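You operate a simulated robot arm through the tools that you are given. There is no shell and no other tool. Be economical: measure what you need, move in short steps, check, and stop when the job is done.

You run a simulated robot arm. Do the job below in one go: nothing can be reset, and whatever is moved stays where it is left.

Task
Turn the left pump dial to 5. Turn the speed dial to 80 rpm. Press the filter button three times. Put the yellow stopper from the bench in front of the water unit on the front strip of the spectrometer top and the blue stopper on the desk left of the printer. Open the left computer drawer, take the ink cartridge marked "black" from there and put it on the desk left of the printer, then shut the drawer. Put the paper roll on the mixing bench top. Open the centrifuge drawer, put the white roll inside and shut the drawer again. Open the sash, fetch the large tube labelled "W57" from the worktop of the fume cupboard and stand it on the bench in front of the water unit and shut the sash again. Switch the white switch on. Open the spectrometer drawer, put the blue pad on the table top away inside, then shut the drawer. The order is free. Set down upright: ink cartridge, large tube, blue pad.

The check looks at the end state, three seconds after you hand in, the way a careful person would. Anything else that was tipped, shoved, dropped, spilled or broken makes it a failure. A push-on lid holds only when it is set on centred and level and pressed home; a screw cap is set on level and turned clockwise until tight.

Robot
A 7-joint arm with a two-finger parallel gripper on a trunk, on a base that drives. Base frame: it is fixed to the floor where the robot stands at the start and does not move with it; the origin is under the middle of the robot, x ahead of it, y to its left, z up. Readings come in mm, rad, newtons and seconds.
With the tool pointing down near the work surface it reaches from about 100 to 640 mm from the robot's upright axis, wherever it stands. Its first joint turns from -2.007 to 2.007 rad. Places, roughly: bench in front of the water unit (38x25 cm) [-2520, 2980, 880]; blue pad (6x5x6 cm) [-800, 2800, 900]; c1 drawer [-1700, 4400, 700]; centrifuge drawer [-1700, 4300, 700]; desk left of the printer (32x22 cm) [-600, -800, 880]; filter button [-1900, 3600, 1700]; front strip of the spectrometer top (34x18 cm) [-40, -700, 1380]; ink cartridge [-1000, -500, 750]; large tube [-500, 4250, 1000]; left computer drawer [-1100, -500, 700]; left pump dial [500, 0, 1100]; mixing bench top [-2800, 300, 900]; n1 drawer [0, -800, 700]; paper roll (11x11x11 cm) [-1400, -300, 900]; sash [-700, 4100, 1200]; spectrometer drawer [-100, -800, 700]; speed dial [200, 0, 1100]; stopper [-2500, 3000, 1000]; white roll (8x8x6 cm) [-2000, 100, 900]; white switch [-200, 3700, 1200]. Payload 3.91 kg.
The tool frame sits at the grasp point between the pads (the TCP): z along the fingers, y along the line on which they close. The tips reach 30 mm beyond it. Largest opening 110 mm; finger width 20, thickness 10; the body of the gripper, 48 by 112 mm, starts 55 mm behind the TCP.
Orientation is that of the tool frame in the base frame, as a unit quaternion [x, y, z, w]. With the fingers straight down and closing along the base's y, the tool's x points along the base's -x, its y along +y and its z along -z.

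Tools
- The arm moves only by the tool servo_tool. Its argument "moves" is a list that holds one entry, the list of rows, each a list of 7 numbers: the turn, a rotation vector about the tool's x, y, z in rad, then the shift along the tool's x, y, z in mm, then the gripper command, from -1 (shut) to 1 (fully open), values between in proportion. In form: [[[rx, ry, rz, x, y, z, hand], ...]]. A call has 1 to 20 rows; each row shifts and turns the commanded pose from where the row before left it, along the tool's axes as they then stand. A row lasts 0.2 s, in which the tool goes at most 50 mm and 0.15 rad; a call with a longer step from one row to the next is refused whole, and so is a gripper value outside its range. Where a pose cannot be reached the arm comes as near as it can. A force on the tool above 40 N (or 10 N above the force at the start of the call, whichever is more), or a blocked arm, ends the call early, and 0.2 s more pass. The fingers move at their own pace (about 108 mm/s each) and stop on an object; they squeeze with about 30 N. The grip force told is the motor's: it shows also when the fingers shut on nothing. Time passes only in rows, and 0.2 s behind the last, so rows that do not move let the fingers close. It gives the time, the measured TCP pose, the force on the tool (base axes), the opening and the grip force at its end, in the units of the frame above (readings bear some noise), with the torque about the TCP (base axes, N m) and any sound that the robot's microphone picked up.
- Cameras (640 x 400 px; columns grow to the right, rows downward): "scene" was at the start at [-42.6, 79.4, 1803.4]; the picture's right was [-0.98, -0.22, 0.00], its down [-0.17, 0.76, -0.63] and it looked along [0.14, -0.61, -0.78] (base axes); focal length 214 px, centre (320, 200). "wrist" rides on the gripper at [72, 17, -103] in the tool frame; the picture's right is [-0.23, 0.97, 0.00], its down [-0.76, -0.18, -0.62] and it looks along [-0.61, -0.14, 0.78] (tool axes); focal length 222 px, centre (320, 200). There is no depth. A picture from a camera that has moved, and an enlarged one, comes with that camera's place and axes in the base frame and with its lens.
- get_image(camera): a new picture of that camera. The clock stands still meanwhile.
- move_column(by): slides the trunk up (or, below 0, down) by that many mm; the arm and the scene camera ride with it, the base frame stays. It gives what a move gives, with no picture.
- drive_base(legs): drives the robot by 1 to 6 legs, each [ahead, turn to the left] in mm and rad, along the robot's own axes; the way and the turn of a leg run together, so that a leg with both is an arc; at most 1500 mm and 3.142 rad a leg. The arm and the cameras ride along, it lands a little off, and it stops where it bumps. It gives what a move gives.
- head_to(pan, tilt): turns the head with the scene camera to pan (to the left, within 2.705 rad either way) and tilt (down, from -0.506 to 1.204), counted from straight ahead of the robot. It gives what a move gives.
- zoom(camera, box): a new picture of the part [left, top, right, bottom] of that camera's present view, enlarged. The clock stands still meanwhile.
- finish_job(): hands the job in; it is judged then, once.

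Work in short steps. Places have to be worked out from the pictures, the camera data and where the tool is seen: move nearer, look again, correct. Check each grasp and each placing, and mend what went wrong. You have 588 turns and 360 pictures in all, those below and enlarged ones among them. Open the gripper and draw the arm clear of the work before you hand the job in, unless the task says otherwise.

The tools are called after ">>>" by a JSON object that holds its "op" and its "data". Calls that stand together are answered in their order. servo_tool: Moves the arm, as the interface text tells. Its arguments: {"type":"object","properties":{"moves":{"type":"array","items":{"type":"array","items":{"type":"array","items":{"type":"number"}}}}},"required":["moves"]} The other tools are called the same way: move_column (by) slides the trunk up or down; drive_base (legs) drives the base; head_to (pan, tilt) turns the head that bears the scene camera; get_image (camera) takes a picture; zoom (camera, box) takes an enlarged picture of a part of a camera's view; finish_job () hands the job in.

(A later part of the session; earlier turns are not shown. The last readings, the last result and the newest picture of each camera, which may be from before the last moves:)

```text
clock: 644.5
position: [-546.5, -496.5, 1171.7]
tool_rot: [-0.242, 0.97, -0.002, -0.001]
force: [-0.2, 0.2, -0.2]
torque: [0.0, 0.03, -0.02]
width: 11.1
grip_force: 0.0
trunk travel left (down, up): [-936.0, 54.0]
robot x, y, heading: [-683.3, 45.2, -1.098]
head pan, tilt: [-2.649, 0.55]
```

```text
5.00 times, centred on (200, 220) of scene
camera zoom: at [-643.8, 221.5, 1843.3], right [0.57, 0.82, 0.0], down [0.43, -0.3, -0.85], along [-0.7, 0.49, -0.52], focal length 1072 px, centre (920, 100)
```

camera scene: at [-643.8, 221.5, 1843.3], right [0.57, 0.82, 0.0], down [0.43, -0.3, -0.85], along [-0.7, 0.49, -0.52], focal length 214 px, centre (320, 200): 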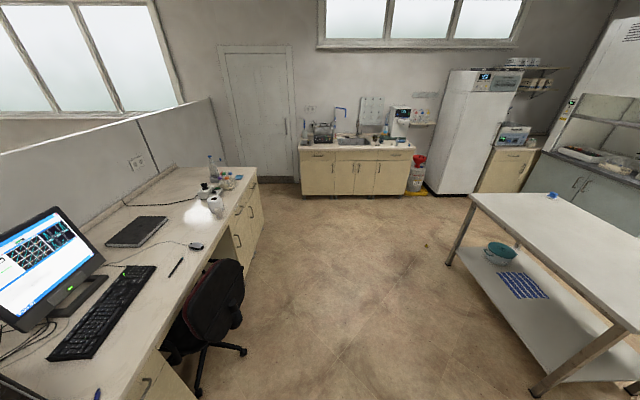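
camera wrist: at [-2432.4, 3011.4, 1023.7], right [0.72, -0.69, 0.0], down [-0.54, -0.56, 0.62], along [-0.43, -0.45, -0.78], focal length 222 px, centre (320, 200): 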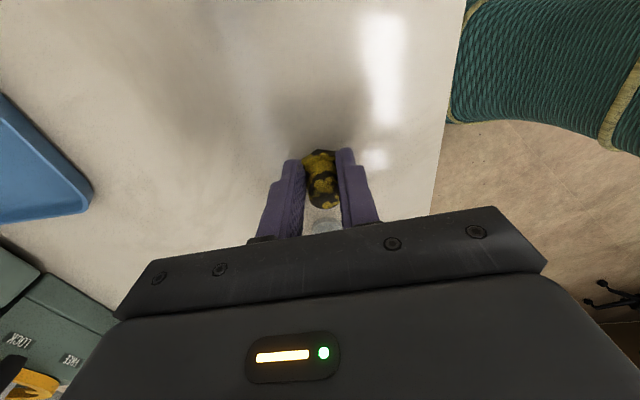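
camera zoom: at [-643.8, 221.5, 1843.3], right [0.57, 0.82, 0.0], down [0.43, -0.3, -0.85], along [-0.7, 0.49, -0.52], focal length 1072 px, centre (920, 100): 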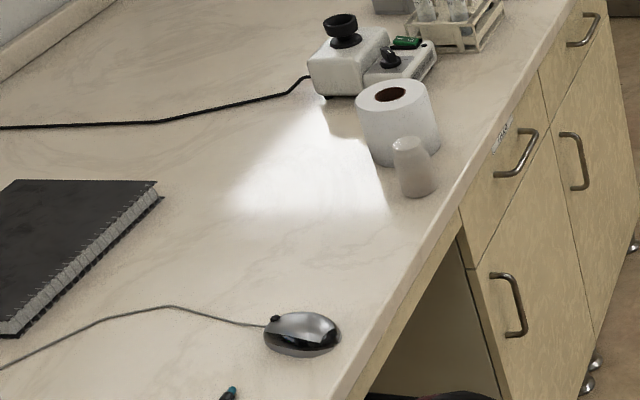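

Found it standing on the floor at ≈(-1493,2396); desk items are intact too. Since I'm here empty-handed, I first open the spectrometer drawer. Look at the cabinet fronts.

>>> {"op": "head_to", "data": {"pan": 0.25, "tilt": 0.75}}

>>> {"op": "get_image", "data": {"camera": "scene"}}

>>> {"op": "zoom", "data": {"camera": "scene", "box": [220, 180, 420, 310]}}

```text
clock: 647.1
position: [-545.6, -497.7, 1171.7]
tool_rot: [-0.241, 0.97, -0.002, -0.001]
force: [-0.1, -0.5, -0.4]
torque: [-0.03, -0.03, -0.02]
width: 11.1
grip_force: 0.2
trunk travel left (down, up): [-936.0, 54.0]
robot x, y, heading: [-679.9, 48.1, -1.101]
head pan, tilt: [0.25, 0.75]
```

```text
134 pictures are left
camera scene: at [-515.6, 107.7, 1825.8], right [-0.75, -0.66, 0.0], down [-0.45, 0.51, -0.73], along [0.48, -0.55, -0.68], focal length 214 px, centre (320, 200)
```

scene: 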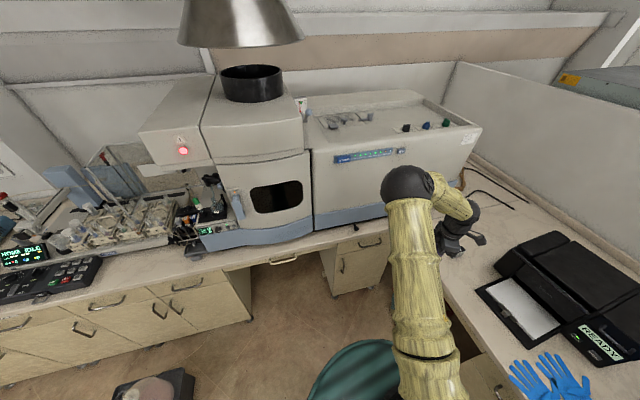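

```text
3.08 times, centred on (320, 245) of scene
camera zoom: at [-515.6, 107.7, 1825.8], right [-0.75, -0.66, 0.0], down [-0.45, 0.51, -0.73], along [0.48, -0.55, -0.68], focal length 660 px, centre (320, 62)
```

zoom: 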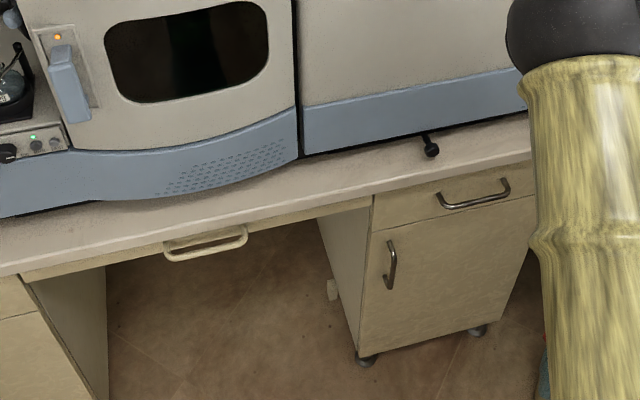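

The spectrometer drawer is the one with the metal handle at ≈(-200,-660,772). I reposition to face it and prepare the tool (horizontal, fingers vertical).

>>> {"op": "drive_base", "data": {"legs": [[0, 0.537], [-230, 0], [0, -0.5], [330, 0], [0, 0.5]]}}

>>> {"op": "move_column", "data": {"by": -400}}

>>> {"op": "servo_tool", "data": {"moves": [[[0.135, 0, 0, 0, 0, 0, 0], [0.135, 0, 0, 0, 0, 0, 0], [0.135, 0, 0, 0, 0, 0, 0], [0.135, 0, 0, 0, 0, 0, 0], [0.135, 0, 0, 0, 0, 0, 0], [0.135, 0, 0, 0, 0, 0, 0], [0.135, 0, 0, 0, 0, 0, 0], [0.135, 0, 0, 0, 0, 0, 0], [0.135, 0, 0, 0, 0, 0, 0], [0.135, 0, 0, 0, 0, 0, 0], [0.135, 0, 0, 0, 0, 0, 0], [0.085, 0, 0, 0, 0, 0, 0], [0, 0, 0, 0, 0, 0, 0]]]}}

>>> {"op": "get_image", "data": {"camera": "scene"}}

```text
clock: 657.0
position: [-324.7, -517.9, 1171.5]
tool_rot: [-0.488, 0.873, -0.003, 0.0]
force: [-0.1, -1.1, 0.6]
torque: [0.0, -0.03, 0.01]
width: 11.0
grip_force: 0.1
trunk travel left (down, up): [-936.0, 54.0]
robot x, y, heading: [-712.9, -122.0, -0.567]
head pan, tilt: [0.25, 0.75]
```

```text
clock: 660.9
position: [-324.1, -518.4, 770.9]
tool_rot: [-0.487, 0.873, -0.002, -0.001]
force: [0.6, -0.6, -0.3]
torque: [0.0, 0.01, 0.03]
width: 10.8
grip_force: 0.0
trunk travel left (down, up): [-536.0, 454.0]
robot x, y, heading: [-715.8, -120.0, -0.568]
head pan, tilt: [0.25, 0.75]
```

```text
clock: 663.7
position: [-326.1, -517.8, 770.4]
tool_rot: [0.345, -0.616, 0.619, -0.345]
force: [-0.9, -0.3, 0.3]
torque: [-0.02, 0.01, 0.01]
width: 54.8
grip_force: 0.0
trunk travel left (down, up): [-536.0, 454.0]
robot x, y, heading: [-717.4, -116.2, -0.569]
head pan, tilt: [0.25, 0.75]
```

```text
132 pictures are left
camera scene: at [-604.5, 19.4, 1425.8], right [-0.31, -0.95, 0.0], down [-0.65, 0.21, -0.73], along [0.69, -0.23, -0.68], focal length 214 px, centre (320, 200)
```

scene: 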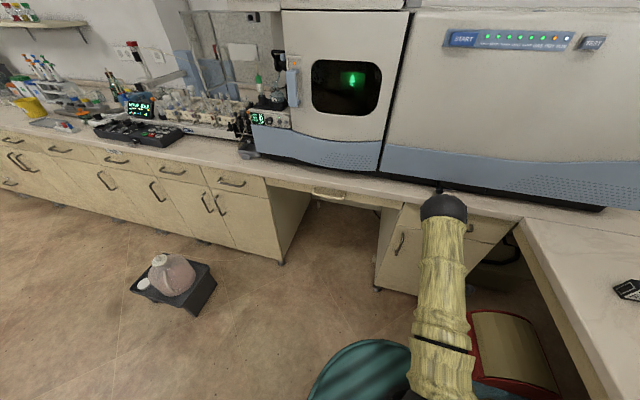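

>>> {"op": "get_image", "data": {"camera": "wrist"}}

>>> {"op": "zoom", "data": {"camera": "scene", "box": [380, 180, 540, 290]}}

```text
131 pictures are left
camera wrist: at [-450.2, -525.2, 753.0], right [0.12, 0.19, -0.97], down [-0.13, 0.98, 0.17], along [0.98, 0.11, 0.14], focal length 222 px, centre (320, 200)
```

wrist: 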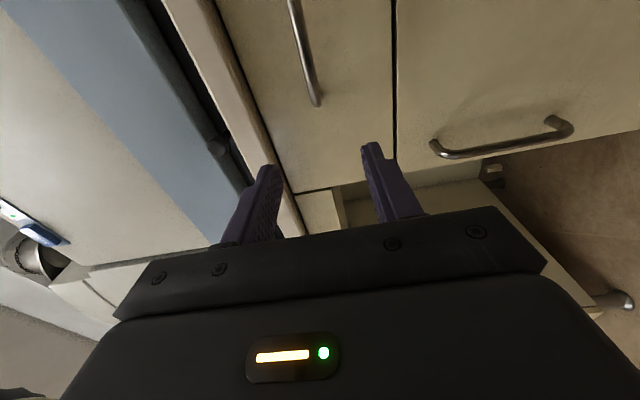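

```text
3.64 times, centred on (460, 235) of scene
camera zoom: at [-604.5, 19.4, 1425.8], right [-0.31, -0.95, 0.0], down [-0.65, 0.21, -0.73], along [0.69, -0.23, -0.68], focal length 780 px, centre (-189, 73)
```

zoom: 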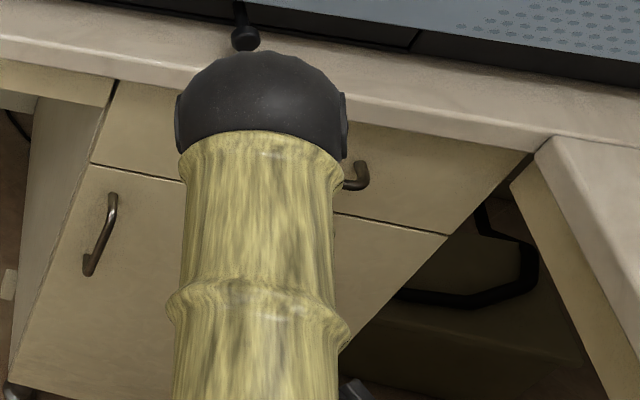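

Handle: n=137, z=772, centred 77 mm right of the tool. Shift right, drive 85 mm, then check.

>>> {"op": "servo_tool", "data": {"moves": [[[0, 0, 0, 26, 0, 0, 0], [0, 0, 0, 26, 0, 0, 0], [0, 0, 0, 25, -1, 0, 0], [0, 0, 0, 0, 0, 0, 0]]]}}

>>> {"op": "drive_base", "data": {"legs": [[85, 0]]}}

>>> {"op": "get_image", "data": {"camera": "wrist"}}

```text
clock: 664.7
position: [-365.3, -583.8, 771.8]
tool_rot: [0.345, -0.617, 0.618, -0.344]
force: [-0.1, -0.7, 0.3]
torque: [0.0, -0.01, -0.01]
width: 54.7
grip_force: 0.0
trunk travel left (down, up): [-536.0, 454.0]
robot x, y, heading: [-717.7, -115.1, -0.572]
head pan, tilt: [0.25, 0.75]
```

```text
clock: 665.8
position: [-293.9, -630.1, 771.9]
tool_rot: [0.346, -0.617, 0.618, -0.344]
force: [0.6, -0.3, 0.7]
torque: [0.0, -0.02, 0.02]
width: 55.1
grip_force: 0.0
trunk travel left (down, up): [-536.0, 454.0]
robot x, y, heading: [-640.6, -164.2, -0.565]
head pan, tilt: [0.25, 0.75]
```

```text
129 pictures are left
camera wrist: at [-418.5, -636.5, 754.1], right [0.12, 0.19, -0.97], down [-0.13, 0.98, 0.18], along [0.98, 0.11, 0.14], focal length 222 px, centre (320, 200)
```

wrist: 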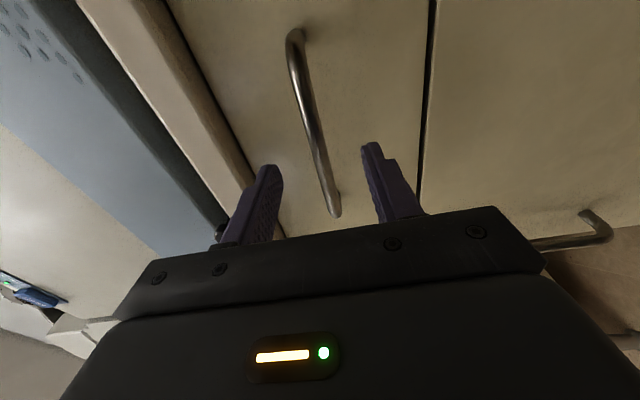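

Aligned; advance 38 mm and grip, then pull by reversing.

>>> {"op": "servo_tool", "data": {"moves": [[[0, 0, 0, 0, 0, 13, 0], [0, 0, 0, 0, 0, 13, 0], [0, 0, 0, 0, 0, 10, 0], [0, 0, 0, 0, 0, 0, -1], [0, 0, 0, 0, 0, 0, -1], [0, 0, 0, 0, 0, 0, -1], [0, 0, 0, 0, 0, 0, -1]]]}}

>>> {"op": "drive_base", "data": {"legs": [[-130, 0]]}}

>>> {"op": "drive_base", "data": {"legs": [[-130, 0]]}}

>>> {"op": "get_image", "data": {"camera": "scene"}}

```text
clock: 667.4
position: [-262.8, -648.8, 770.5]
tool_rot: [0.346, -0.617, 0.618, -0.345]
force: [1.0, 0.9, -1.8]
torque: [0.14, -0.11, -0.45]
width: 11.2
grip_force: 45.4
trunk travel left (down, up): [-536.0, 454.0]
robot x, y, heading: [-647.0, -160.0, -0.567]
head pan, tilt: [0.25, 0.75]
```

```text
clock: 668.8
position: [-371.9, -574.7, 772.3]
tool_rot: [-0.347, 0.616, -0.616, 0.347]
force: [11.4, 18.3, -3.0]
torque: [0.14, -0.13, 0.31]
width: 11.4
grip_force: 45.3
trunk travel left (down, up): [-536.0, 454.0]
robot x, y, heading: [-752.0, -89.2, -0.567]
head pan, tilt: [0.25, 0.75]
```

```text
clock: 670.2
position: [-479.8, -502.8, 770.7]
tool_rot: [-0.348, 0.616, -0.615, 0.348]
force: [18.9, 30.1, -0.2]
torque: [0.0, -0.07, 0.45]
width: 11.7
grip_force: 44.7
trunk travel left (down, up): [-536.0, 454.0]
robot x, y, heading: [-866.1, -19.8, -0.571]
head pan, tilt: [0.25, 0.75]
```

```text
128 pictures are left
camera scene: at [-752.1, 118.3, 1425.3], right [-0.31, -0.95, 0.0], down [-0.65, 0.21, -0.73], along [0.69, -0.23, -0.68], focal length 214 px, centre (320, 200)
```

scene: 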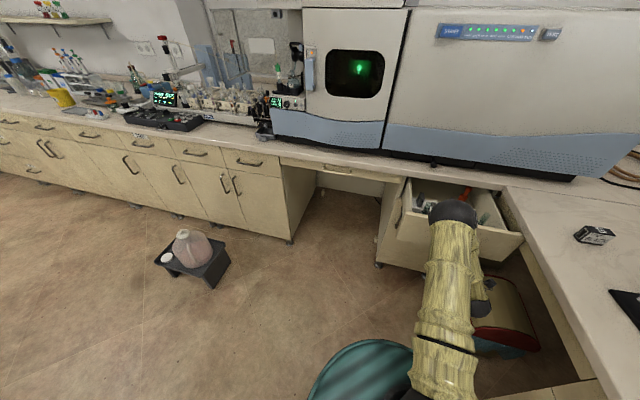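

Drawer open with items inside. Release, back off and look inside.

>>> {"op": "servo_tool", "data": {"moves": [[[0, 0, 0, 0, 0, 0, 0], [0, 0, 0, 0, 0, 0, 0], [0, 0, 0, 0, 0, 0, 0]]]}}

>>> {"op": "drive_base", "data": {"legs": [[-150, 0]]}}

>>> {"op": "move_column", "data": {"by": 350}}

>>> {"op": "get_image", "data": {"camera": "scene"}}

>>> {"op": "zoom", "data": {"camera": "scene", "box": [360, 120, 520, 230]}}

```text
clock: 671.0
position: [-482.4, -503.3, 770.7]
tool_rot: [-0.347, 0.616, -0.614, 0.35]
force: [0.0, 0.6, 0.2]
torque: [0.0, -0.03, -0.01]
width: 54.8
grip_force: 0.1
trunk travel left (down, up): [-536.0, 454.0]
robot x, y, heading: [-861.4, -21.9, -0.568]
head pan, tilt: [0.25, 0.75]
```

```text
clock: 672.5
position: [-606.5, -424.1, 771.9]
tool_rot: [0.346, -0.616, 0.616, -0.349]
force: [-0.5, -0.8, 0.1]
torque: [0.03, 0.0, -0.05]
width: 55.2
grip_force: 0.1
trunk travel left (down, up): [-536.0, 454.0]
robot x, y, heading: [-991.0, 60.1, -0.568]
head pan, tilt: [0.25, 0.75]
```

```text
clock: 676.0
position: [-607.4, -423.6, 1121.3]
tool_rot: [-0.347, 0.616, -0.614, 0.349]
force: [0.8, -0.3, -0.4]
torque: [0.01, -0.01, -0.02]
width: 54.9
grip_force: 0.0
trunk travel left (down, up): [-886.0, 104.0]
robot x, y, heading: [-988.3, 62.5, -0.569]
head pan, tilt: [0.25, 0.75]
```

```text
127 pictures are left
camera scene: at [-879.8, 195.4, 1775.8], right [-0.31, -0.95, 0.0], down [-0.65, 0.21, -0.73], along [0.69, -0.23, -0.68], focal length 214 px, centre (320, 200)
```

scene: 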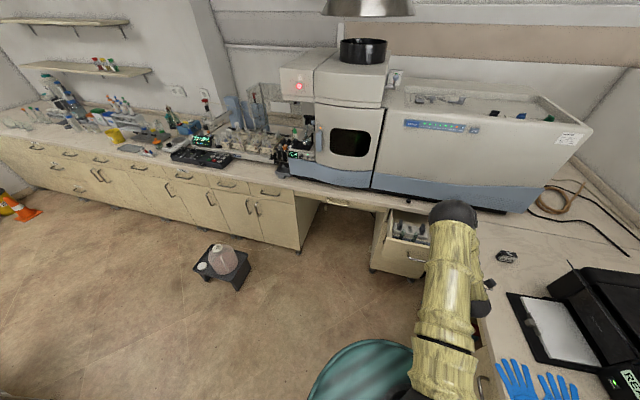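

```text
3.64 times, centred on (440, 175) of scene
camera zoom: at [-879.8, 195.4, 1775.8], right [-0.31, -0.95, 0.0], down [-0.65, 0.21, -0.73], along [0.69, -0.23, -0.68], focal length 780 px, centre (-116, 291)
```

zoom: 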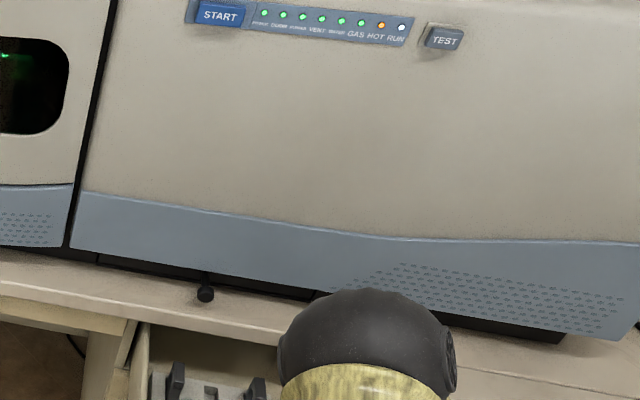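

Drawer is open. The dropped stopper lies on my way to the table, so I fetch it first: drive toward it.

>>> {"op": "servo_tool", "data": {"moves": [[[-0.135, 0, 0, 0, 0, 0, 0], [-0.135, 0, 0, 0, 0, 0, 0], [-0.135, 0, 0, 0, 0, 0, 0], [-0.135, 0, 0, 0, 0, 0, 0], [-0.135, 0, 0, 0, 0, 0, 0], [-0.135, 0, 0, 0, 0, 0, 0], [-0.135, 0, 0, 0, 0, 0, 0], [-0.135, 0, 0, 0, 0, 0, 0], [-0.135, 0, 0, 0, 0, 0, 0], [-0.135, 0, 0, 0, 0, 0, 0], [-0.135, 0, 0, 0, 0, 0, 0], [-0.085, 0, 0, 0, 0, 0, 0], [0, 0, 0, -40, 20, 0, 0], [0, 0, 0, -40, 20, 0, 0], [0, 0, 0, -40, 20, 0, 0]]]}}

>>> {"op": "drive_base", "data": {"legs": [[0, 2.352], [900, 0], [850, 0]]}}

>>> {"op": "head_to", "data": {"pan": 0.0, "tilt": 0.9}}

>>> {"op": "get_image", "data": {"camera": "scene"}}

>>> {"op": "get_image", "data": {"camera": "wrist"}}

```text
clock: 679.1
position: [-596.6, -288.2, 1121.4]
tool_rot: [-0.492, 0.87, -0.002, 0.001]
force: [1.3, 1.0, 0.2]
torque: [-0.05, -0.01, 0.0]
width: 54.9
grip_force: 0.0
trunk travel left (down, up): [-886.0, 104.0]
robot x, y, heading: [-988.4, 59.2, -0.566]
head pan, tilt: [0.25, 0.75]
```

```text
clock: 682.0
position: [-492.4, -113.6, 1120.8]
tool_rot: [-0.651, 0.759, 0.0, 0.002]
force: [0.0, -1.0, -0.7]
torque: [0.01, 0.02, -0.02]
width: 55.3
grip_force: 0.1
trunk travel left (down, up): [-886.0, 104.0]
robot x, y, heading: [-995.9, 60.2, -0.182]
head pan, tilt: [0.25, 0.75]
stopped in leg 1: the robot was blocked; the commanded pose is now the measured one
```

```text
clock: 682.7
position: [-494.2, -113.8, 1120.2]
tool_rot: [-0.651, 0.759, 0.0, 0.002]
force: [-0.5, -0.3, -0.1]
torque: [0.01, 0.0, -0.02]
width: 54.9
grip_force: 0.2
trunk travel left (down, up): [-886.0, 104.0]
robot x, y, heading: [-994.8, 60.9, -0.182]
head pan, tilt: [0.0, 0.901]
```

```text
125 pictures are left
camera scene: at [-947.1, 208.3, 1763.9], right [-0.18, -0.98, 0.0], down [-0.77, 0.14, -0.62], along [0.61, -0.11, -0.78], focal length 214 px, centre (320, 200)
```

scene: 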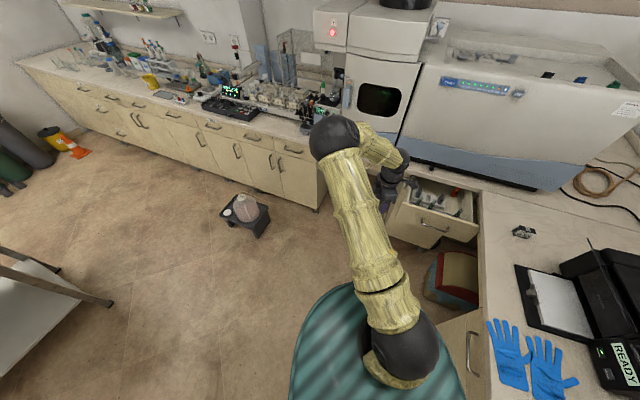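

```text
124 pictures are left
camera wrist: at [-520.0, -183.2, 1222.8], right [-0.93, 0.37, 0.0], down [0.29, 0.72, 0.63], along [0.23, 0.58, -0.78], focal length 222 px, centre (320, 200)
```

wrist: 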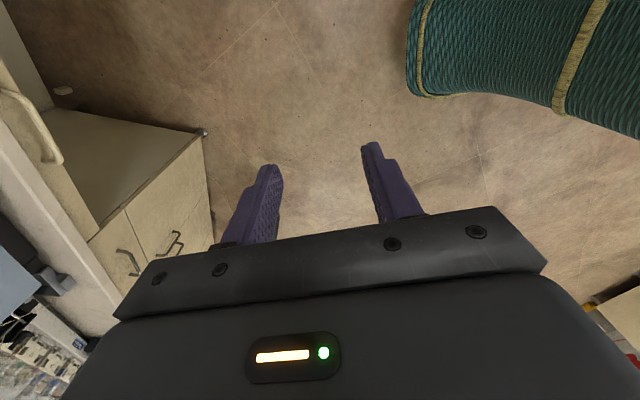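

The rear met the chair while turning. I'll turn back slightly and go forward first; meanwhile zoom at the drawer's content.

>>> {"op": "zoom", "data": {"camera": "scene", "box": [380, 160, 500, 260]}}

>>> {"op": "drive_base", "data": {"legs": [[0, -0.15], [250, 0]]}}

>>> {"op": "head_to", "data": {"pan": -2.2, "tilt": 0.8}}

>>> {"op": "get_image", "data": {"camera": "scene"}}

```text
4.00 times, centred on (440, 210) of scene
camera zoom: at [-947.1, 208.3, 1763.9], right [-0.18, -0.98, 0.0], down [-0.77, 0.14, -0.62], along [0.61, -0.11, -0.78], focal length 858 px, centre (-160, 160)
```

zoom: 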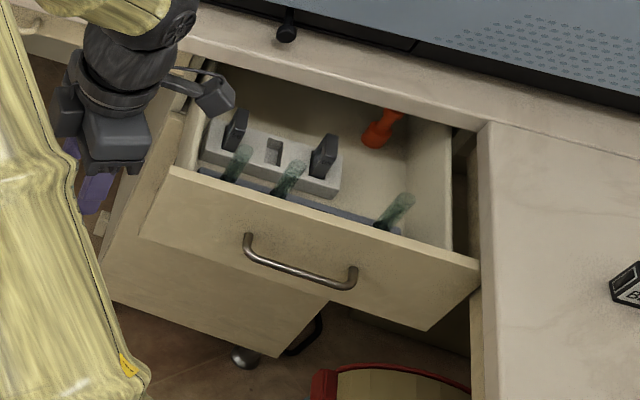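

```text
clock: 685.6
position: [-288.8, -269.2, 1120.4]
tool_rot: [-0.593, 0.805, -0.001, 0.002]
force: [0.4, -0.6, 0.3]
torque: [0.01, 0.04, -0.02]
width: 55.1
grip_force: 0.0
trunk travel left (down, up): [-886.0, 104.0]
robot x, y, heading: [-754.6, -19.1, -0.332]
head pan, tilt: [0.0, 0.901]
```

```text
clock: 687.6
position: [-288.4, -267.4, 1121.1]
tool_rot: [-0.593, 0.805, 0.0, 0.002]
force: [0.4, -0.4, 0.4]
torque: [0.0, -0.03, -0.01]
width: 55.1
grip_force: 0.0
trunk travel left (down, up): [-886.0, 104.0]
robot x, y, heading: [-755.5, -24.0, -0.336]
head pan, tilt: [-2.201, 0.799]
```

```text
122 pictures are left
camera scene: at [-827.0, 96.7, 1771.9], right [-0.57, 0.82, 0.0], down [0.59, 0.41, -0.7], along [-0.57, -0.4, -0.72], focal length 214 px, centre (320, 200)
```

scene: 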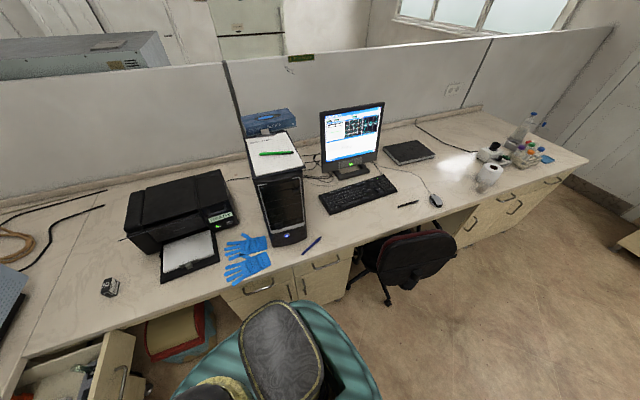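

Free spot in the drawer: right side behind the front row (n≈90, m≈-795). Now I manoeuvre out of the corner and drive to the stopper on the floor.

>>> {"op": "drive_base", "data": {"legs": [[0, 0.53], [300, 0], [0, 1.783], [1100, 0], [930, 0]]}}

>>> {"op": "head_to", "data": {"pan": 0.3, "tilt": 1.0}}

>>> {"op": "get_image", "data": {"camera": "scene"}}

>>> {"op": "get_image", "data": {"camera": "wrist"}}

```text
clock: 689.8
position: [-228.0, -48.6, 1120.6]
tool_rot: [0.753, -0.658, -0.001, -0.002]
force: [-0.5, 0.5, 0.0]
torque: [-0.01, -0.01, 0.03]
width: 55.0
grip_force: 0.0
trunk travel left (down, up): [-886.0, 104.0]
robot x, y, heading: [-758.5, -25.3, 0.1]
head pan, tilt: [-2.201, 0.799]
stopped in leg 1: the robot was blocked; the commanded pose is now the measured one
```

```text
clock: 692.1
position: [-227.8, -48.0, 1121.6]
tool_rot: [0.753, -0.658, 0.0, -0.002]
force: [-0.8, -0.6, 0.2]
torque: [-0.04, 0.02, 0.03]
width: 55.3
grip_force: 0.0
trunk travel left (down, up): [-886.0, 104.0]
robot x, y, heading: [-757.8, -21.2, 0.097]
head pan, tilt: [0.3, 1.0]
```

```text
121 pictures are left
camera scene: at [-763.6, 152.3, 1756.7], right [0.39, -0.92, 0.0], down [-0.78, -0.33, -0.54], along [0.5, 0.21, -0.84], focal length 214 px, centre (320, 200)
```

scene: 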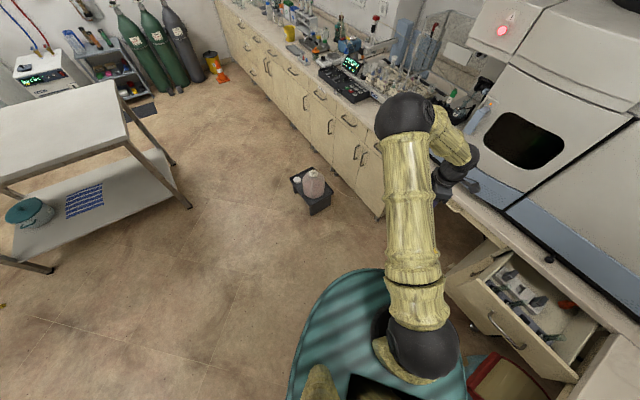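

```text
120 pictures are left
camera wrist: at [-233.4, -122.4, 1222.9], right [-1.0, 0.1, 0.0], down [0.07, 0.78, 0.63], along [0.06, 0.62, -0.78], focal length 222 px, centre (320, 200)
```

wrist: 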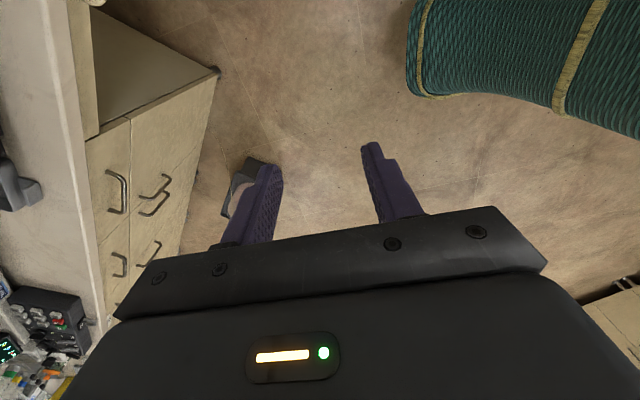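

>>> {"op": "drive_base", "data": {"legs": [[170, 0], [0, 0.45], [230, 0]]}}

>>> {"op": "drive_base", "data": {"legs": [[0, 1.42], [1100, 0], [850, 0]]}}

>>> {"op": "get_image", "data": {"camera": "scene"}}

```text
clock: 697.0
position: [97.0, 322.3, 1120.9]
tool_rot: [0.881, -0.473, -0.002, -0.001]
force: [-1.1, 1.3, 0.4]
torque: [0.0, -0.02, -0.02]
width: 55.1
grip_force: 0.0
trunk travel left (down, up): [-886.0, 104.0]
robot x, y, heading: [-389.2, 115.3, 0.55]
head pan, tilt: [0.3, 1.0]
```

```text
clock: 713.4
position: [-1242.2, 2434.6, 1120.9]
tool_rot: [0.978, 0.206, -0.002, -0.002]
force: [-0.3, 0.0, 1.0]
torque: [0.02, -0.01, -0.03]
width: 55.1
grip_force: 0.0
trunk travel left (down, up): [-886.0, 104.0]
robot x, y, heading: [-1121.2, 1927.7, 1.951]
head pan, tilt: [0.3, 1.0]
stopped in leg 3: the robot was blocked; the commanded pose is now the measured one
```

```text
119 pictures are left
camera scene: at [-1282.9, 1864.1, 1756.7], right [0.78, 0.63, 0.0], down [0.53, -0.65, -0.54], along [-0.34, 0.42, -0.84], focal length 214 px, centre (320, 200)
```

scene: 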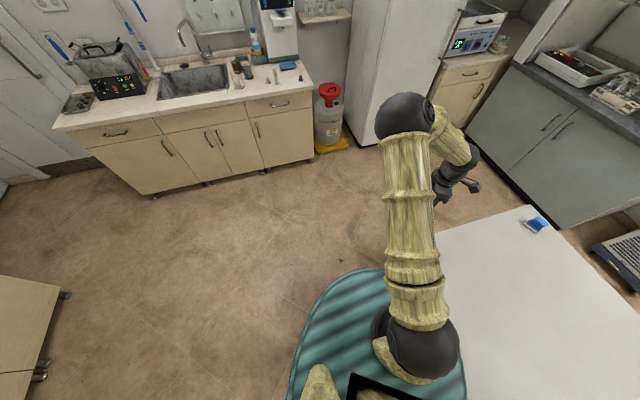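

I bumped the table edge while approaching; I back off and come at the stopper from the west instead.

>>> {"op": "drive_base", "data": {"legs": [[-250, 0], [0, 0.772], [1117, 0], [0, -2.323], [85, 0]]}}

>>> {"op": "head_to", "data": {"pan": 0.0, "tilt": 0.9}}

>>> {"op": "get_image", "data": {"camera": "scene"}}

>>> {"op": "get_image", "data": {"camera": "wrist"}}

```text
clock: 733.5
position: [-1461.6, 2292.7, 1122.8]
tool_rot: [0.836, -0.549, 0.0, -0.003]
force: [-0.6, -0.9, -0.1]
torque: [0.03, -0.1, 0.01]
width: 54.9
grip_force: 0.1
trunk travel left (down, up): [-886.0, 104.0]
robot x, y, heading: [-1973.8, 2175.0, 0.381]
head pan, tilt: [0.3, 1.0]
```

```text
clock: 734.3
position: [-1459.3, 2294.2, 1121.8]
tool_rot: [0.836, -0.548, 0.0, -0.002]
force: [-0.9, 0.2, 0.6]
torque: [0.02, -0.02, 0.0]
width: 55.2
grip_force: 0.0
trunk travel left (down, up): [-886.0, 104.0]
robot x, y, heading: [-1974.4, 2177.1, 0.381]
head pan, tilt: [0.0, 0.901]
```

```text
118 pictures are left
camera scene: at [-2014.6, 2324.9, 1763.9], right [0.37, -0.93, 0.0], down [-0.73, -0.29, -0.62], along [0.58, 0.23, -0.78], focal length 214 px, centre (320, 200)
```

scene: 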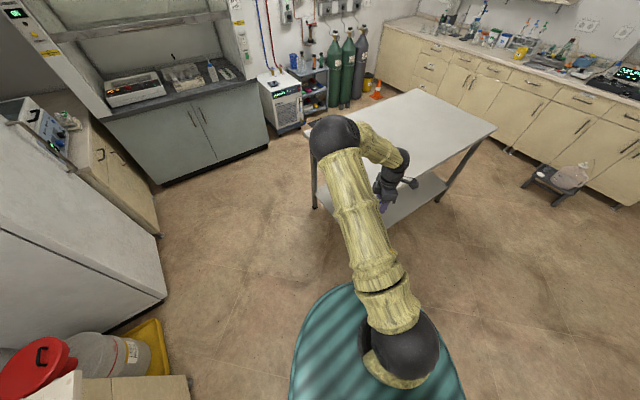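

```text
117 pictures are left
camera wrist: at [-1444.4, 2221.0, 1223.2], right [-0.98, -0.18, 0.0], down [-0.14, 0.77, 0.63], along [-0.11, 0.62, -0.78], focal length 222 px, centre (320, 200)
```

wrist: 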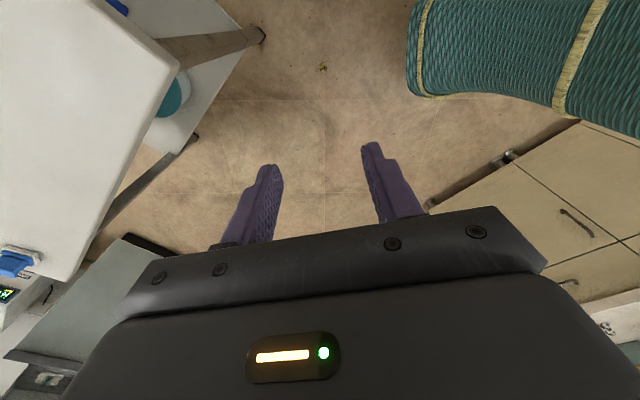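

Stopper ≈(-1481,2385) on the floor, ~210 mm from the table corner. I move over it and lower the trunk fully.

>>> {"op": "servo_tool", "data": {"moves": [[[0, 0, 0, -31, -6, 0, 0], [0, 0, 0, -31, -6, 0, 0], [0, 0, 0, -31, -6, 0, 0], [0, 0, 0, 0, 0, 0, 0]]]}}

>>> {"op": "move_column", "data": {"by": -400}}

>>> {"op": "move_column", "data": {"by": -400}}

>>> {"op": "get_image", "data": {"camera": "wrist"}}

```text
clock: 735.3
position: [-1479.5, 2385.5, 1121.5]
tool_rot: [0.836, -0.549, -0.001, -0.001]
force: [-1.1, -0.3, 0.1]
torque: [0.02, 0.0, 0.01]
width: 55.0
grip_force: 0.0
trunk travel left (down, up): [-886.0, 104.0]
robot x, y, heading: [-1976.1, 2176.8, 0.385]
head pan, tilt: [0.0, 0.901]
```

```text
clock: 739.1
position: [-1480.2, 2387.1, 720.3]
tool_rot: [0.836, -0.549, -0.001, -0.002]
force: [-0.5, -0.2, 0.4]
torque: [0.0, 0.02, -0.02]
width: 55.1
grip_force: 0.0
trunk travel left (down, up): [-486.0, 504.0]
robot x, y, heading: [-1972.1, 2177.9, 0.375]
head pan, tilt: [0.0, 0.901]
```

```text
clock: 743.0
position: [-1479.0, 2386.3, 320.2]
tool_rot: [0.836, -0.549, -0.001, -0.001]
force: [-0.2, -0.5, 0.4]
torque: [0.05, -0.04, -0.02]
width: 54.7
grip_force: 0.0
trunk travel left (down, up): [-86.0, 904.0]
robot x, y, heading: [-1973.1, 2179.7, 0.378]
head pan, tilt: [0.0, 0.901]
```

```text
116 pictures are left
camera wrist: at [-1465.2, 2313.1, 423.3], right [-0.98, -0.18, 0.0], down [-0.14, 0.77, 0.63], along [-0.11, 0.62, -0.78], focal length 222 px, centre (320, 200)
```

wrist: 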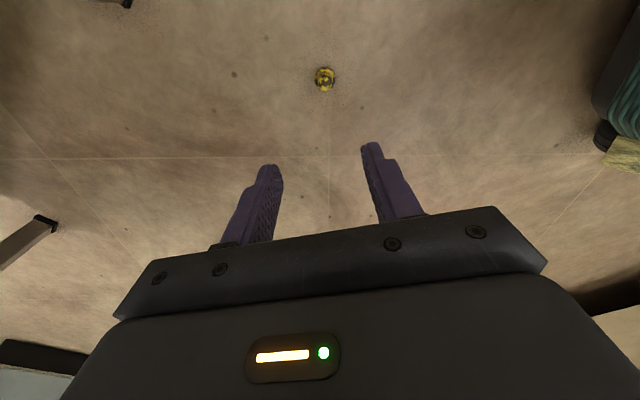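

>>> {"op": "move_column", "data": {"by": -80}}

>>> {"op": "servo_tool", "data": {"moves": [[[0, 0, 0, -2, 4.5, 30, 0], [0, 0, 0, 0, 0, 35, 0], [0, 0, 0, 0, 0, 35, 0], [0, 0, 0, 0, 0, 35, 0], [0, 0, 0, 0, 0, 25, 0], [0, 0, 0, 0, 0, 0, 0]]]}}

>>> {"op": "get_image", "data": {"camera": "wrist"}}

```text
clock: 744.1
position: [-1479.7, 2387.5, 240.6]
tool_rot: [0.836, -0.549, 0.0, -0.001]
force: [0.7, 0.8, 0.3]
torque: [0.0, 0.0, -0.02]
width: 55.0
grip_force: 0.0
trunk travel left (down, up): [-6.0, 984.0]
robot x, y, heading: [-1974.0, 2177.7, 0.376]
head pan, tilt: [0.0, 0.901]
```

```text
clock: 745.5
position: [-1485.5, 2387.6, 80.8]
tool_rot: [0.835, -0.55, -0.001, -0.003]
force: [-1.2, -0.8, -0.8]
torque: [-0.02, 0.0, 0.02]
width: 55.1
grip_force: 0.0
trunk travel left (down, up): [-6.0, 984.0]
robot x, y, heading: [-1975.2, 2173.4, 0.38]
head pan, tilt: [0.0, 0.901]
```

```text
115 pictures are left
camera wrist: at [-1470.6, 2314.2, 183.1], right [-0.98, -0.18, 0.0], down [-0.14, 0.77, 0.63], along [-0.11, 0.62, -0.78], focal length 222 px, centre (320, 200)
```

wrist: 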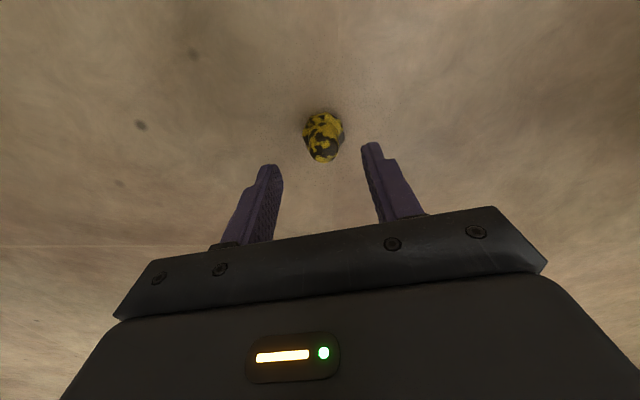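

>>> {"op": "servo_tool", "data": {"moves": [[[0, 0, 0, 6, 2, 0, 0], [0, 0, 0, 0, 0, 20, 0], [0, 0, 0, 0, 0, 20, 0], [0, 0, 0, 0, 0, 5, 0], [0, 0, 0, 0, 0, 3, 0], [0, 0, 0, 0, 0, 0, 0]]]}}

>>> {"op": "get_image", "data": {"camera": "wrist"}}

```text
clock: 746.9
position: [-1484.8, 2380.4, 32.9]
tool_rot: [0.836, -0.549, -0.001, -0.002]
force: [0.1, 0.5, -0.1]
torque: [-0.01, -0.03, -0.02]
width: 54.9
grip_force: 0.1
trunk travel left (down, up): [-6.0, 984.0]
robot x, y, heading: [-1975.1, 2172.5, 0.381]
head pan, tilt: [0.0, 0.901]
```

```text
114 pictures are left
camera wrist: at [-1469.6, 2307.7, 135.6], right [-0.98, -0.18, 0.0], down [-0.14, 0.77, 0.63], along [-0.11, 0.62, -0.78], focal length 222 px, centre (320, 200)
```

wrist: 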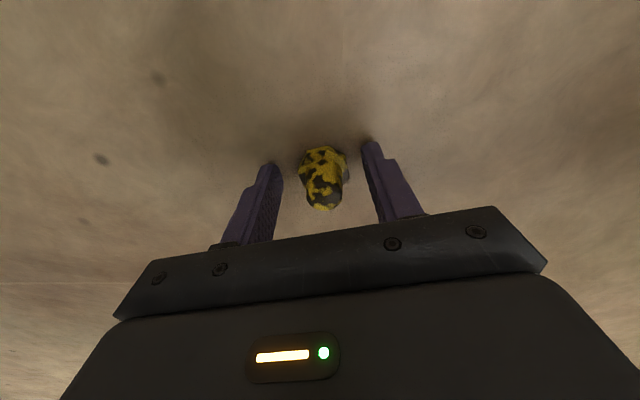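

Fingertips are at the flange level. Close fully.

>>> {"op": "servo_tool", "data": {"moves": [[[0, 0, 0, 0, 0, 1.5, 0], [0, 0, 0, 0, 0, 0, -1], [0, 0, 0, 0, 0, 0, -1], [0, 0, 0, 0, 0, 0, -1]]]}}

>>> {"op": "zoom", "data": {"camera": "wrist", "box": [240, 110, 400, 230]}}

```text
clock: 747.9
position: [-1484.4, 2380.7, 31.8]
tool_rot: [0.835, -0.55, -0.001, -0.002]
force: [-0.2, -0.2, 0.4]
torque: [0.02, 0.01, 0.02]
width: 32.9
grip_force: 30.2
trunk travel left (down, up): [-6.0, 984.0]
robot x, y, heading: [-1971.5, 2178.6, 0.382]
head pan, tilt: [0.0, 0.901]
```

```text
3.33 times, centred on (320, 170) of wrist
camera zoom: at [-1469.7, 2307.8, 134.1], right [-0.98, -0.18, 0.0], down [-0.14, 0.77, 0.63], along [-0.11, 0.62, -0.78], focal length 740 px, centre (320, 300)
```

zoom: 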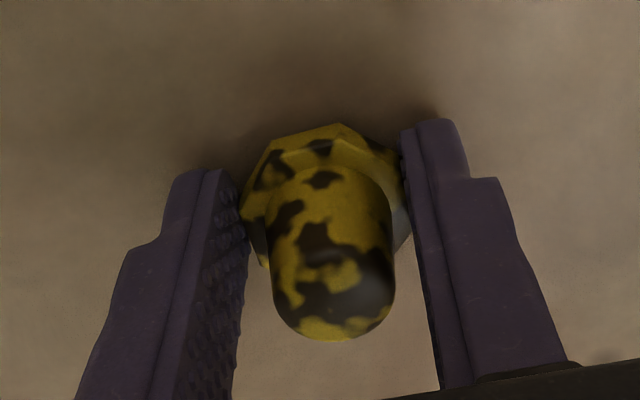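

Gripped on the flange (33 mm). I lift gently and check stability.

>>> {"op": "servo_tool", "data": {"moves": [[[0, 0, 0, 0, 0, -5, -1], [0, 0, 0, 0, 0, -15, -1], [0, 0, 0, 0, 0, -20, -1], [0, 0, 0, 0, 0, 0, -1], [0, 0, 0, 0, 0, 0, -1], [0, 0, 0, 0, 0, 0, -1]]]}}

>>> {"op": "zoom", "data": {"camera": "wrist", "box": [240, 110, 400, 230]}}

```text
clock: 749.3
position: [-1482.8, 2381.5, 72.2]
tool_rot: [0.835, -0.55, -0.001, -0.002]
force: [0.6, -0.2, 0.9]
torque: [-0.04, -0.01, 0.03]
width: 32.8
grip_force: 30.1
trunk travel left (down, up): [-6.0, 984.0]
robot x, y, heading: [-1973.4, 2175.1, 0.379]
head pan, tilt: [0.0, 0.901]
```

```text
3.33 times, centred on (320, 170) of wrist
camera zoom: at [-1468.9, 2307.4, 173.7], right [-0.98, -0.18, 0.0], down [-0.14, 0.77, 0.63], along [-0.11, 0.62, -0.78], focal length 740 px, centre (320, 300)
```

zoom: 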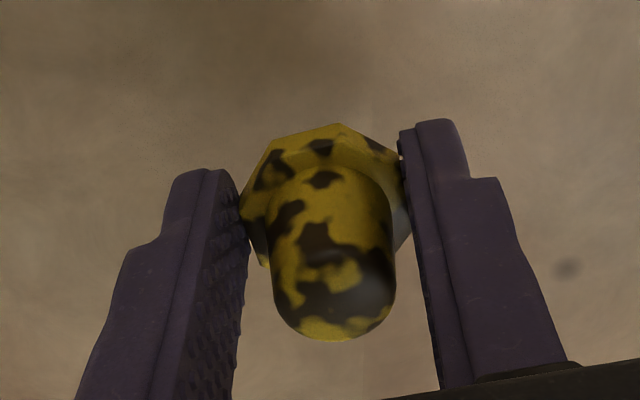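

Stable. I raise the trunk a bit and drive toward the spectrometer in stages, checking the grip.

>>> {"op": "move_column", "data": {"by": 400}}

>>> {"op": "drive_base", "data": {"legs": [[0, -1.368], [600, 0]]}}

>>> {"op": "drive_base", "data": {"legs": [[1000, 0]]}}

```text
clock: 753.2
position: [-1483.0, 2380.7, 472.2]
tool_rot: [0.836, -0.549, -0.001, -0.002]
force: [-0.5, 0.1, -0.5]
torque: [0.02, 0.0, -0.02]
width: 32.6
grip_force: 30.0
trunk travel left (down, up): [-406.0, 584.0]
robot x, y, heading: [-1974.5, 2173.9, 0.378]
head pan, tilt: [0.0, 0.901]
```

```text
clock: 761.9
position: [-1330.1, 1242.3, 471.9]
tool_rot: [-0.307, 0.952, 0.0, 0.002]
force: [0.6, 0.3, 0.0]
torque: [0.01, 0.0, 0.01]
width: 33.6
grip_force: 29.9
trunk travel left (down, up): [-406.0, 584.0]
robot x, y, heading: [-1636.4, 1677.5, -0.974]
head pan, tilt: [0.0, 0.901]
```

```text
clock: 768.0
position: [-762.8, 418.4, 471.1]
tool_rot: [-0.31, 0.951, -0.001, 0.002]
force: [-0.2, -0.1, 0.1]
torque: [0.01, -0.01, -0.03]
width: 33.9
grip_force: 30.3
trunk travel left (down, up): [-406.0, 584.0]
robot x, y, heading: [-1067.7, 851.8, -0.964]
head pan, tilt: [0.0, 0.901]
```

Still held. Raise trunk fully and lift the arm before approaching the instrument.

>>> {"op": "move_column", "data": {"by": 400}}

>>> {"op": "move_column", "data": {"by": 170}}

>>> {"op": "servo_tool", "data": {"moves": [[[0, 0, 0, 0, 2, -25, -1], [0, 0, 0, 0, 2, -35, -1], [0, 0, 0, 0, 4, -40, -1], [0, 0, 0, 0, 4, -40, -1], [0, 0, 0, 0, 4, -40, -1], [0, 0, 0, 0, 4, -40, -1], [0, 0, 0, 0, 4, -40, -1], [0, 0, 0, 0, 4, -40, -1], [0, 0, 0, 0, 4, -40, -1], [0, 0, 0, 0, 4, -40, -1], [0, 0, 0, 0, 4, -40, -1], [0, 0, 0, 0, 0, 0, -1]]]}}

>>> {"op": "get_image", "data": {"camera": "wrist"}}

```text
clock: 771.8
position: [-763.5, 419.1, 871.4]
tool_rot: [-0.31, 0.951, 0.0, 0.002]
force: [0.1, 0.6, 0.5]
torque: [0.02, -0.03, 0.01]
width: 33.7
grip_force: 29.5
trunk travel left (down, up): [-806.0, 184.0]
robot x, y, heading: [-1072.3, 852.2, -0.969]
head pan, tilt: [0.0, 0.901]
```

```text
clock: 773.7
position: [-763.2, 417.9, 1040.7]
tool_rot: [-0.31, 0.951, -0.001, 0.002]
force: [0.0, -0.4, -0.9]
torque: [0.01, 0.0, 0.0]
width: 33.7
grip_force: 30.5
trunk travel left (down, up): [-976.0, 14.0]
robot x, y, heading: [-1069.8, 852.0, -0.968]
head pan, tilt: [0.0, 0.901]
```

```text
clock: 776.3
position: [-788.1, 449.6, 1460.9]
tool_rot: [-0.31, 0.951, -0.001, 0.002]
force: [-0.1, -0.3, 0.3]
torque: [0.03, 0.03, 0.0]
width: 33.8
grip_force: 30.1
trunk travel left (down, up): [-976.0, 14.0]
robot x, y, heading: [-1069.7, 851.6, -0.968]
head pan, tilt: [0.0, 0.901]
```

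```text
111 pictures are left
camera wrist: at [-855.9, 421.4, 1564.1], right [-0.39, 0.92, 0.0], down [0.72, 0.3, 0.63], along [0.58, 0.24, -0.78], focal length 222 px, centre (320, 200)
```

wrist: 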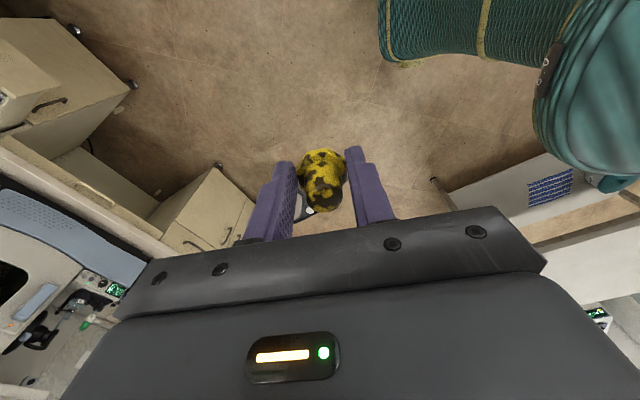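

Held. I drive closer to the instrument (its top is ~1380; stopper bottom ~1450).

>>> {"op": "servo_tool", "data": {"moves": [[[0, 0, 0, 0, 0, -25, -1], [0, 0, 0, 0, 0, 0, -1]]]}}

>>> {"op": "drive_base", "data": {"legs": [[0, -0.06], [900, 0]]}}

>>> {"op": "get_image", "data": {"camera": "scene"}}

>>> {"op": "get_image", "data": {"camera": "wrist"}}

```text
clock: 776.9
position: [-788.7, 450.3, 1487.0]
tool_rot: [-0.31, 0.951, -0.001, 0.002]
force: [-0.1, -1.3, -0.4]
torque: [0.01, 0.0, 0.02]
width: 33.9
grip_force: 29.6
trunk travel left (down, up): [-976.0, 14.0]
robot x, y, heading: [-1068.6, 851.8, -0.97]
head pan, tilt: [0.0, 0.901]
```

```text
clock: 782.9
position: [-353.0, -339.9, 1487.4]
tool_rot: [-0.279, 0.96, 0.0, 0.002]
force: [0.7, 0.0, -0.6]
torque: [0.0, 0.01, -0.02]
width: 33.8
grip_force: 30.1
trunk travel left (down, up): [-976.0, 14.0]
robot x, y, heading: [-608.1, 77.9, -1.037]
head pan, tilt: [0.0, 0.901]
```

```text
110 pictures are left
camera scene: at [-467.2, 143.1, 1853.9], right [-0.86, -0.51, 0.0], down [-0.4, 0.67, -0.62], along [0.32, -0.53, -0.78], focal length 214 px, centre (320, 200)
```

scene: 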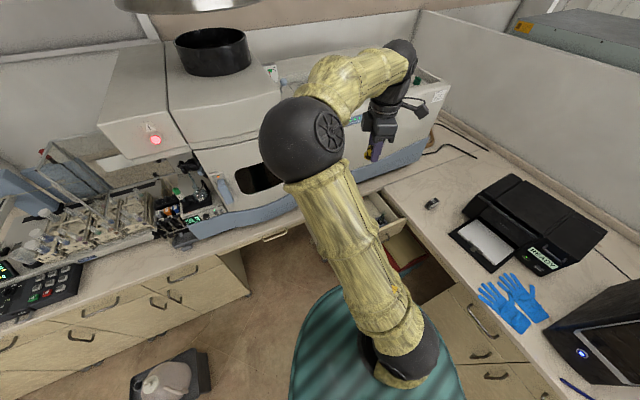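

```text
109 pictures are left
camera wrist: at [-421.6, -364.3, 1589.0], right [-0.33, 0.94, 0.0], down [0.74, 0.26, 0.63], along [0.59, 0.21, -0.78], focal length 222 px, centre (320, 200)
```

wrist: 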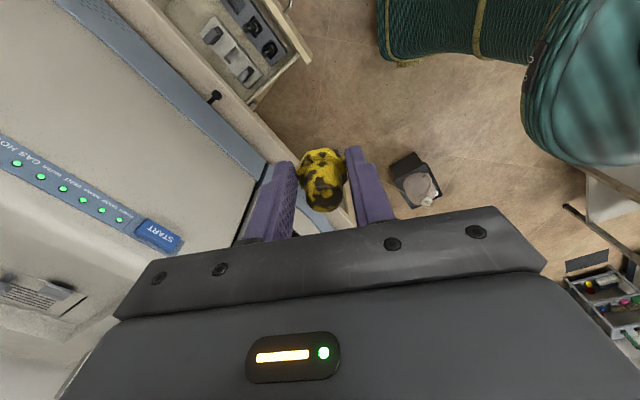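

>>> {"op": "drive_base", "data": {"legs": [[270, 0]]}}

>>> {"op": "get_image", "data": {"camera": "scene"}}

>>> {"op": "get_image", "data": {"camera": "wrist"}}

```text
clock: 785.1
position: [-216.6, -567.9, 1486.4]
tool_rot: [-0.279, 0.96, -0.001, 0.002]
force: [0.1, -0.7, -0.3]
torque: [0.01, 0.03, -0.04]
width: 33.6
grip_force: 29.8
trunk travel left (down, up): [-976.0, 14.0]
robot x, y, heading: [-467.1, -150.1, -1.034]
head pan, tilt: [0.0, 0.901]
```

```text
108 pictures are left
camera scene: at [-330.6, -85.8, 1853.9], right [-0.86, -0.51, 0.0], down [-0.4, 0.67, -0.62], along [0.32, -0.53, -0.78], focal length 214 px, centre (320, 200)
```

scene: 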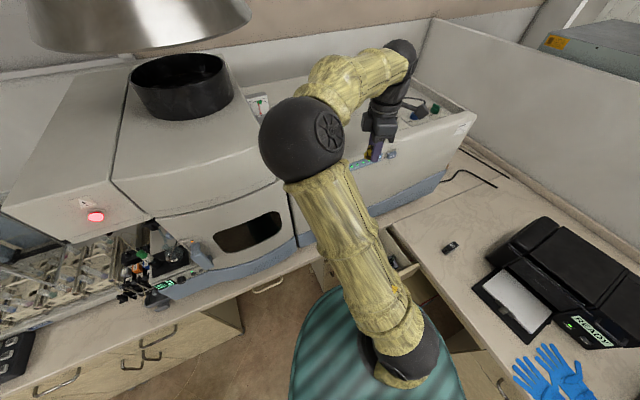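

```text
107 pictures are left
camera wrist: at [-284.2, -593.0, 1588.8], right [-0.33, 0.94, 0.0], down [0.74, 0.26, 0.63], along [0.59, 0.21, -0.78], focal length 222 px, centre (320, 200)
```

wrist: 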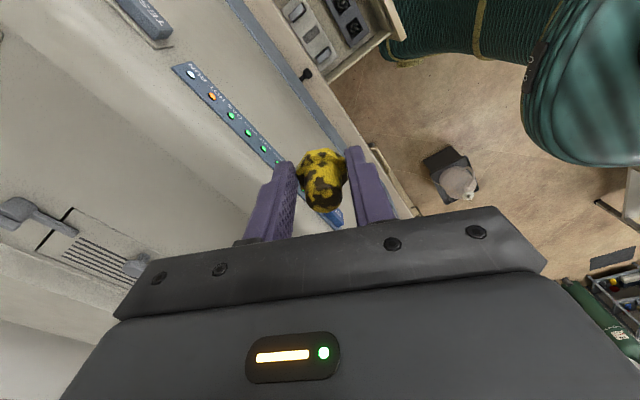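

>>> {"op": "zoom", "data": {"camera": "scene", "box": [240, 60, 480, 200]}}

>>> {"op": "zoom", "data": {"camera": "wrist", "box": [0, 0, 320, 300]}}

```text
2.67 times, centred on (360, 130) of scene
camera zoom: at [-330.6, -85.8, 1853.9], right [-0.86, -0.51, 0.0], down [-0.4, 0.67, -0.62], along [0.32, -0.53, -0.78], focal length 572 px, centre (213, 387)
```

zoom: 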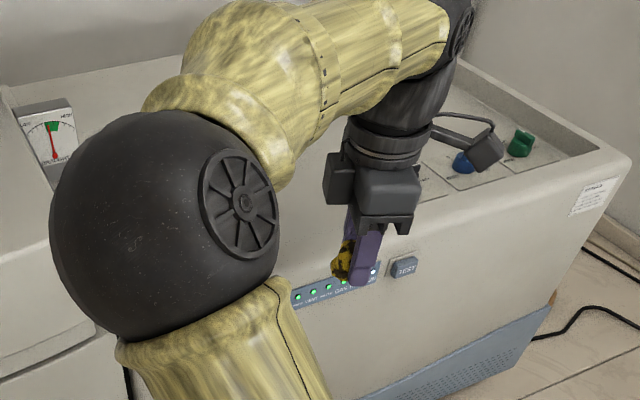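

```text
1.33 times, centred on (160, 150) of wrist
camera zoom: at [-284.2, -593.0, 1588.8], right [-0.33, 0.94, 0.0], down [0.74, 0.26, 0.63], along [0.59, 0.21, -0.78], focal length 296 px, centre (533, 267)
```

zoom: 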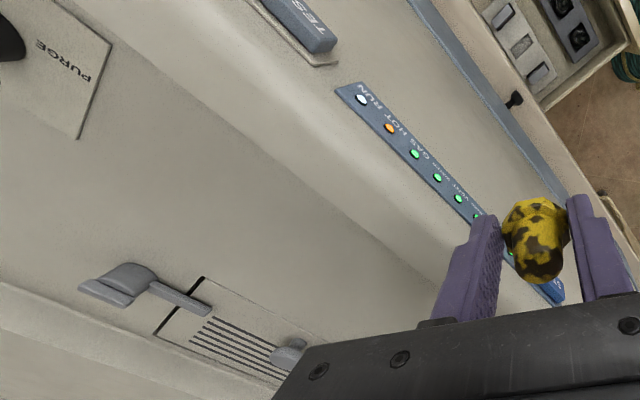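

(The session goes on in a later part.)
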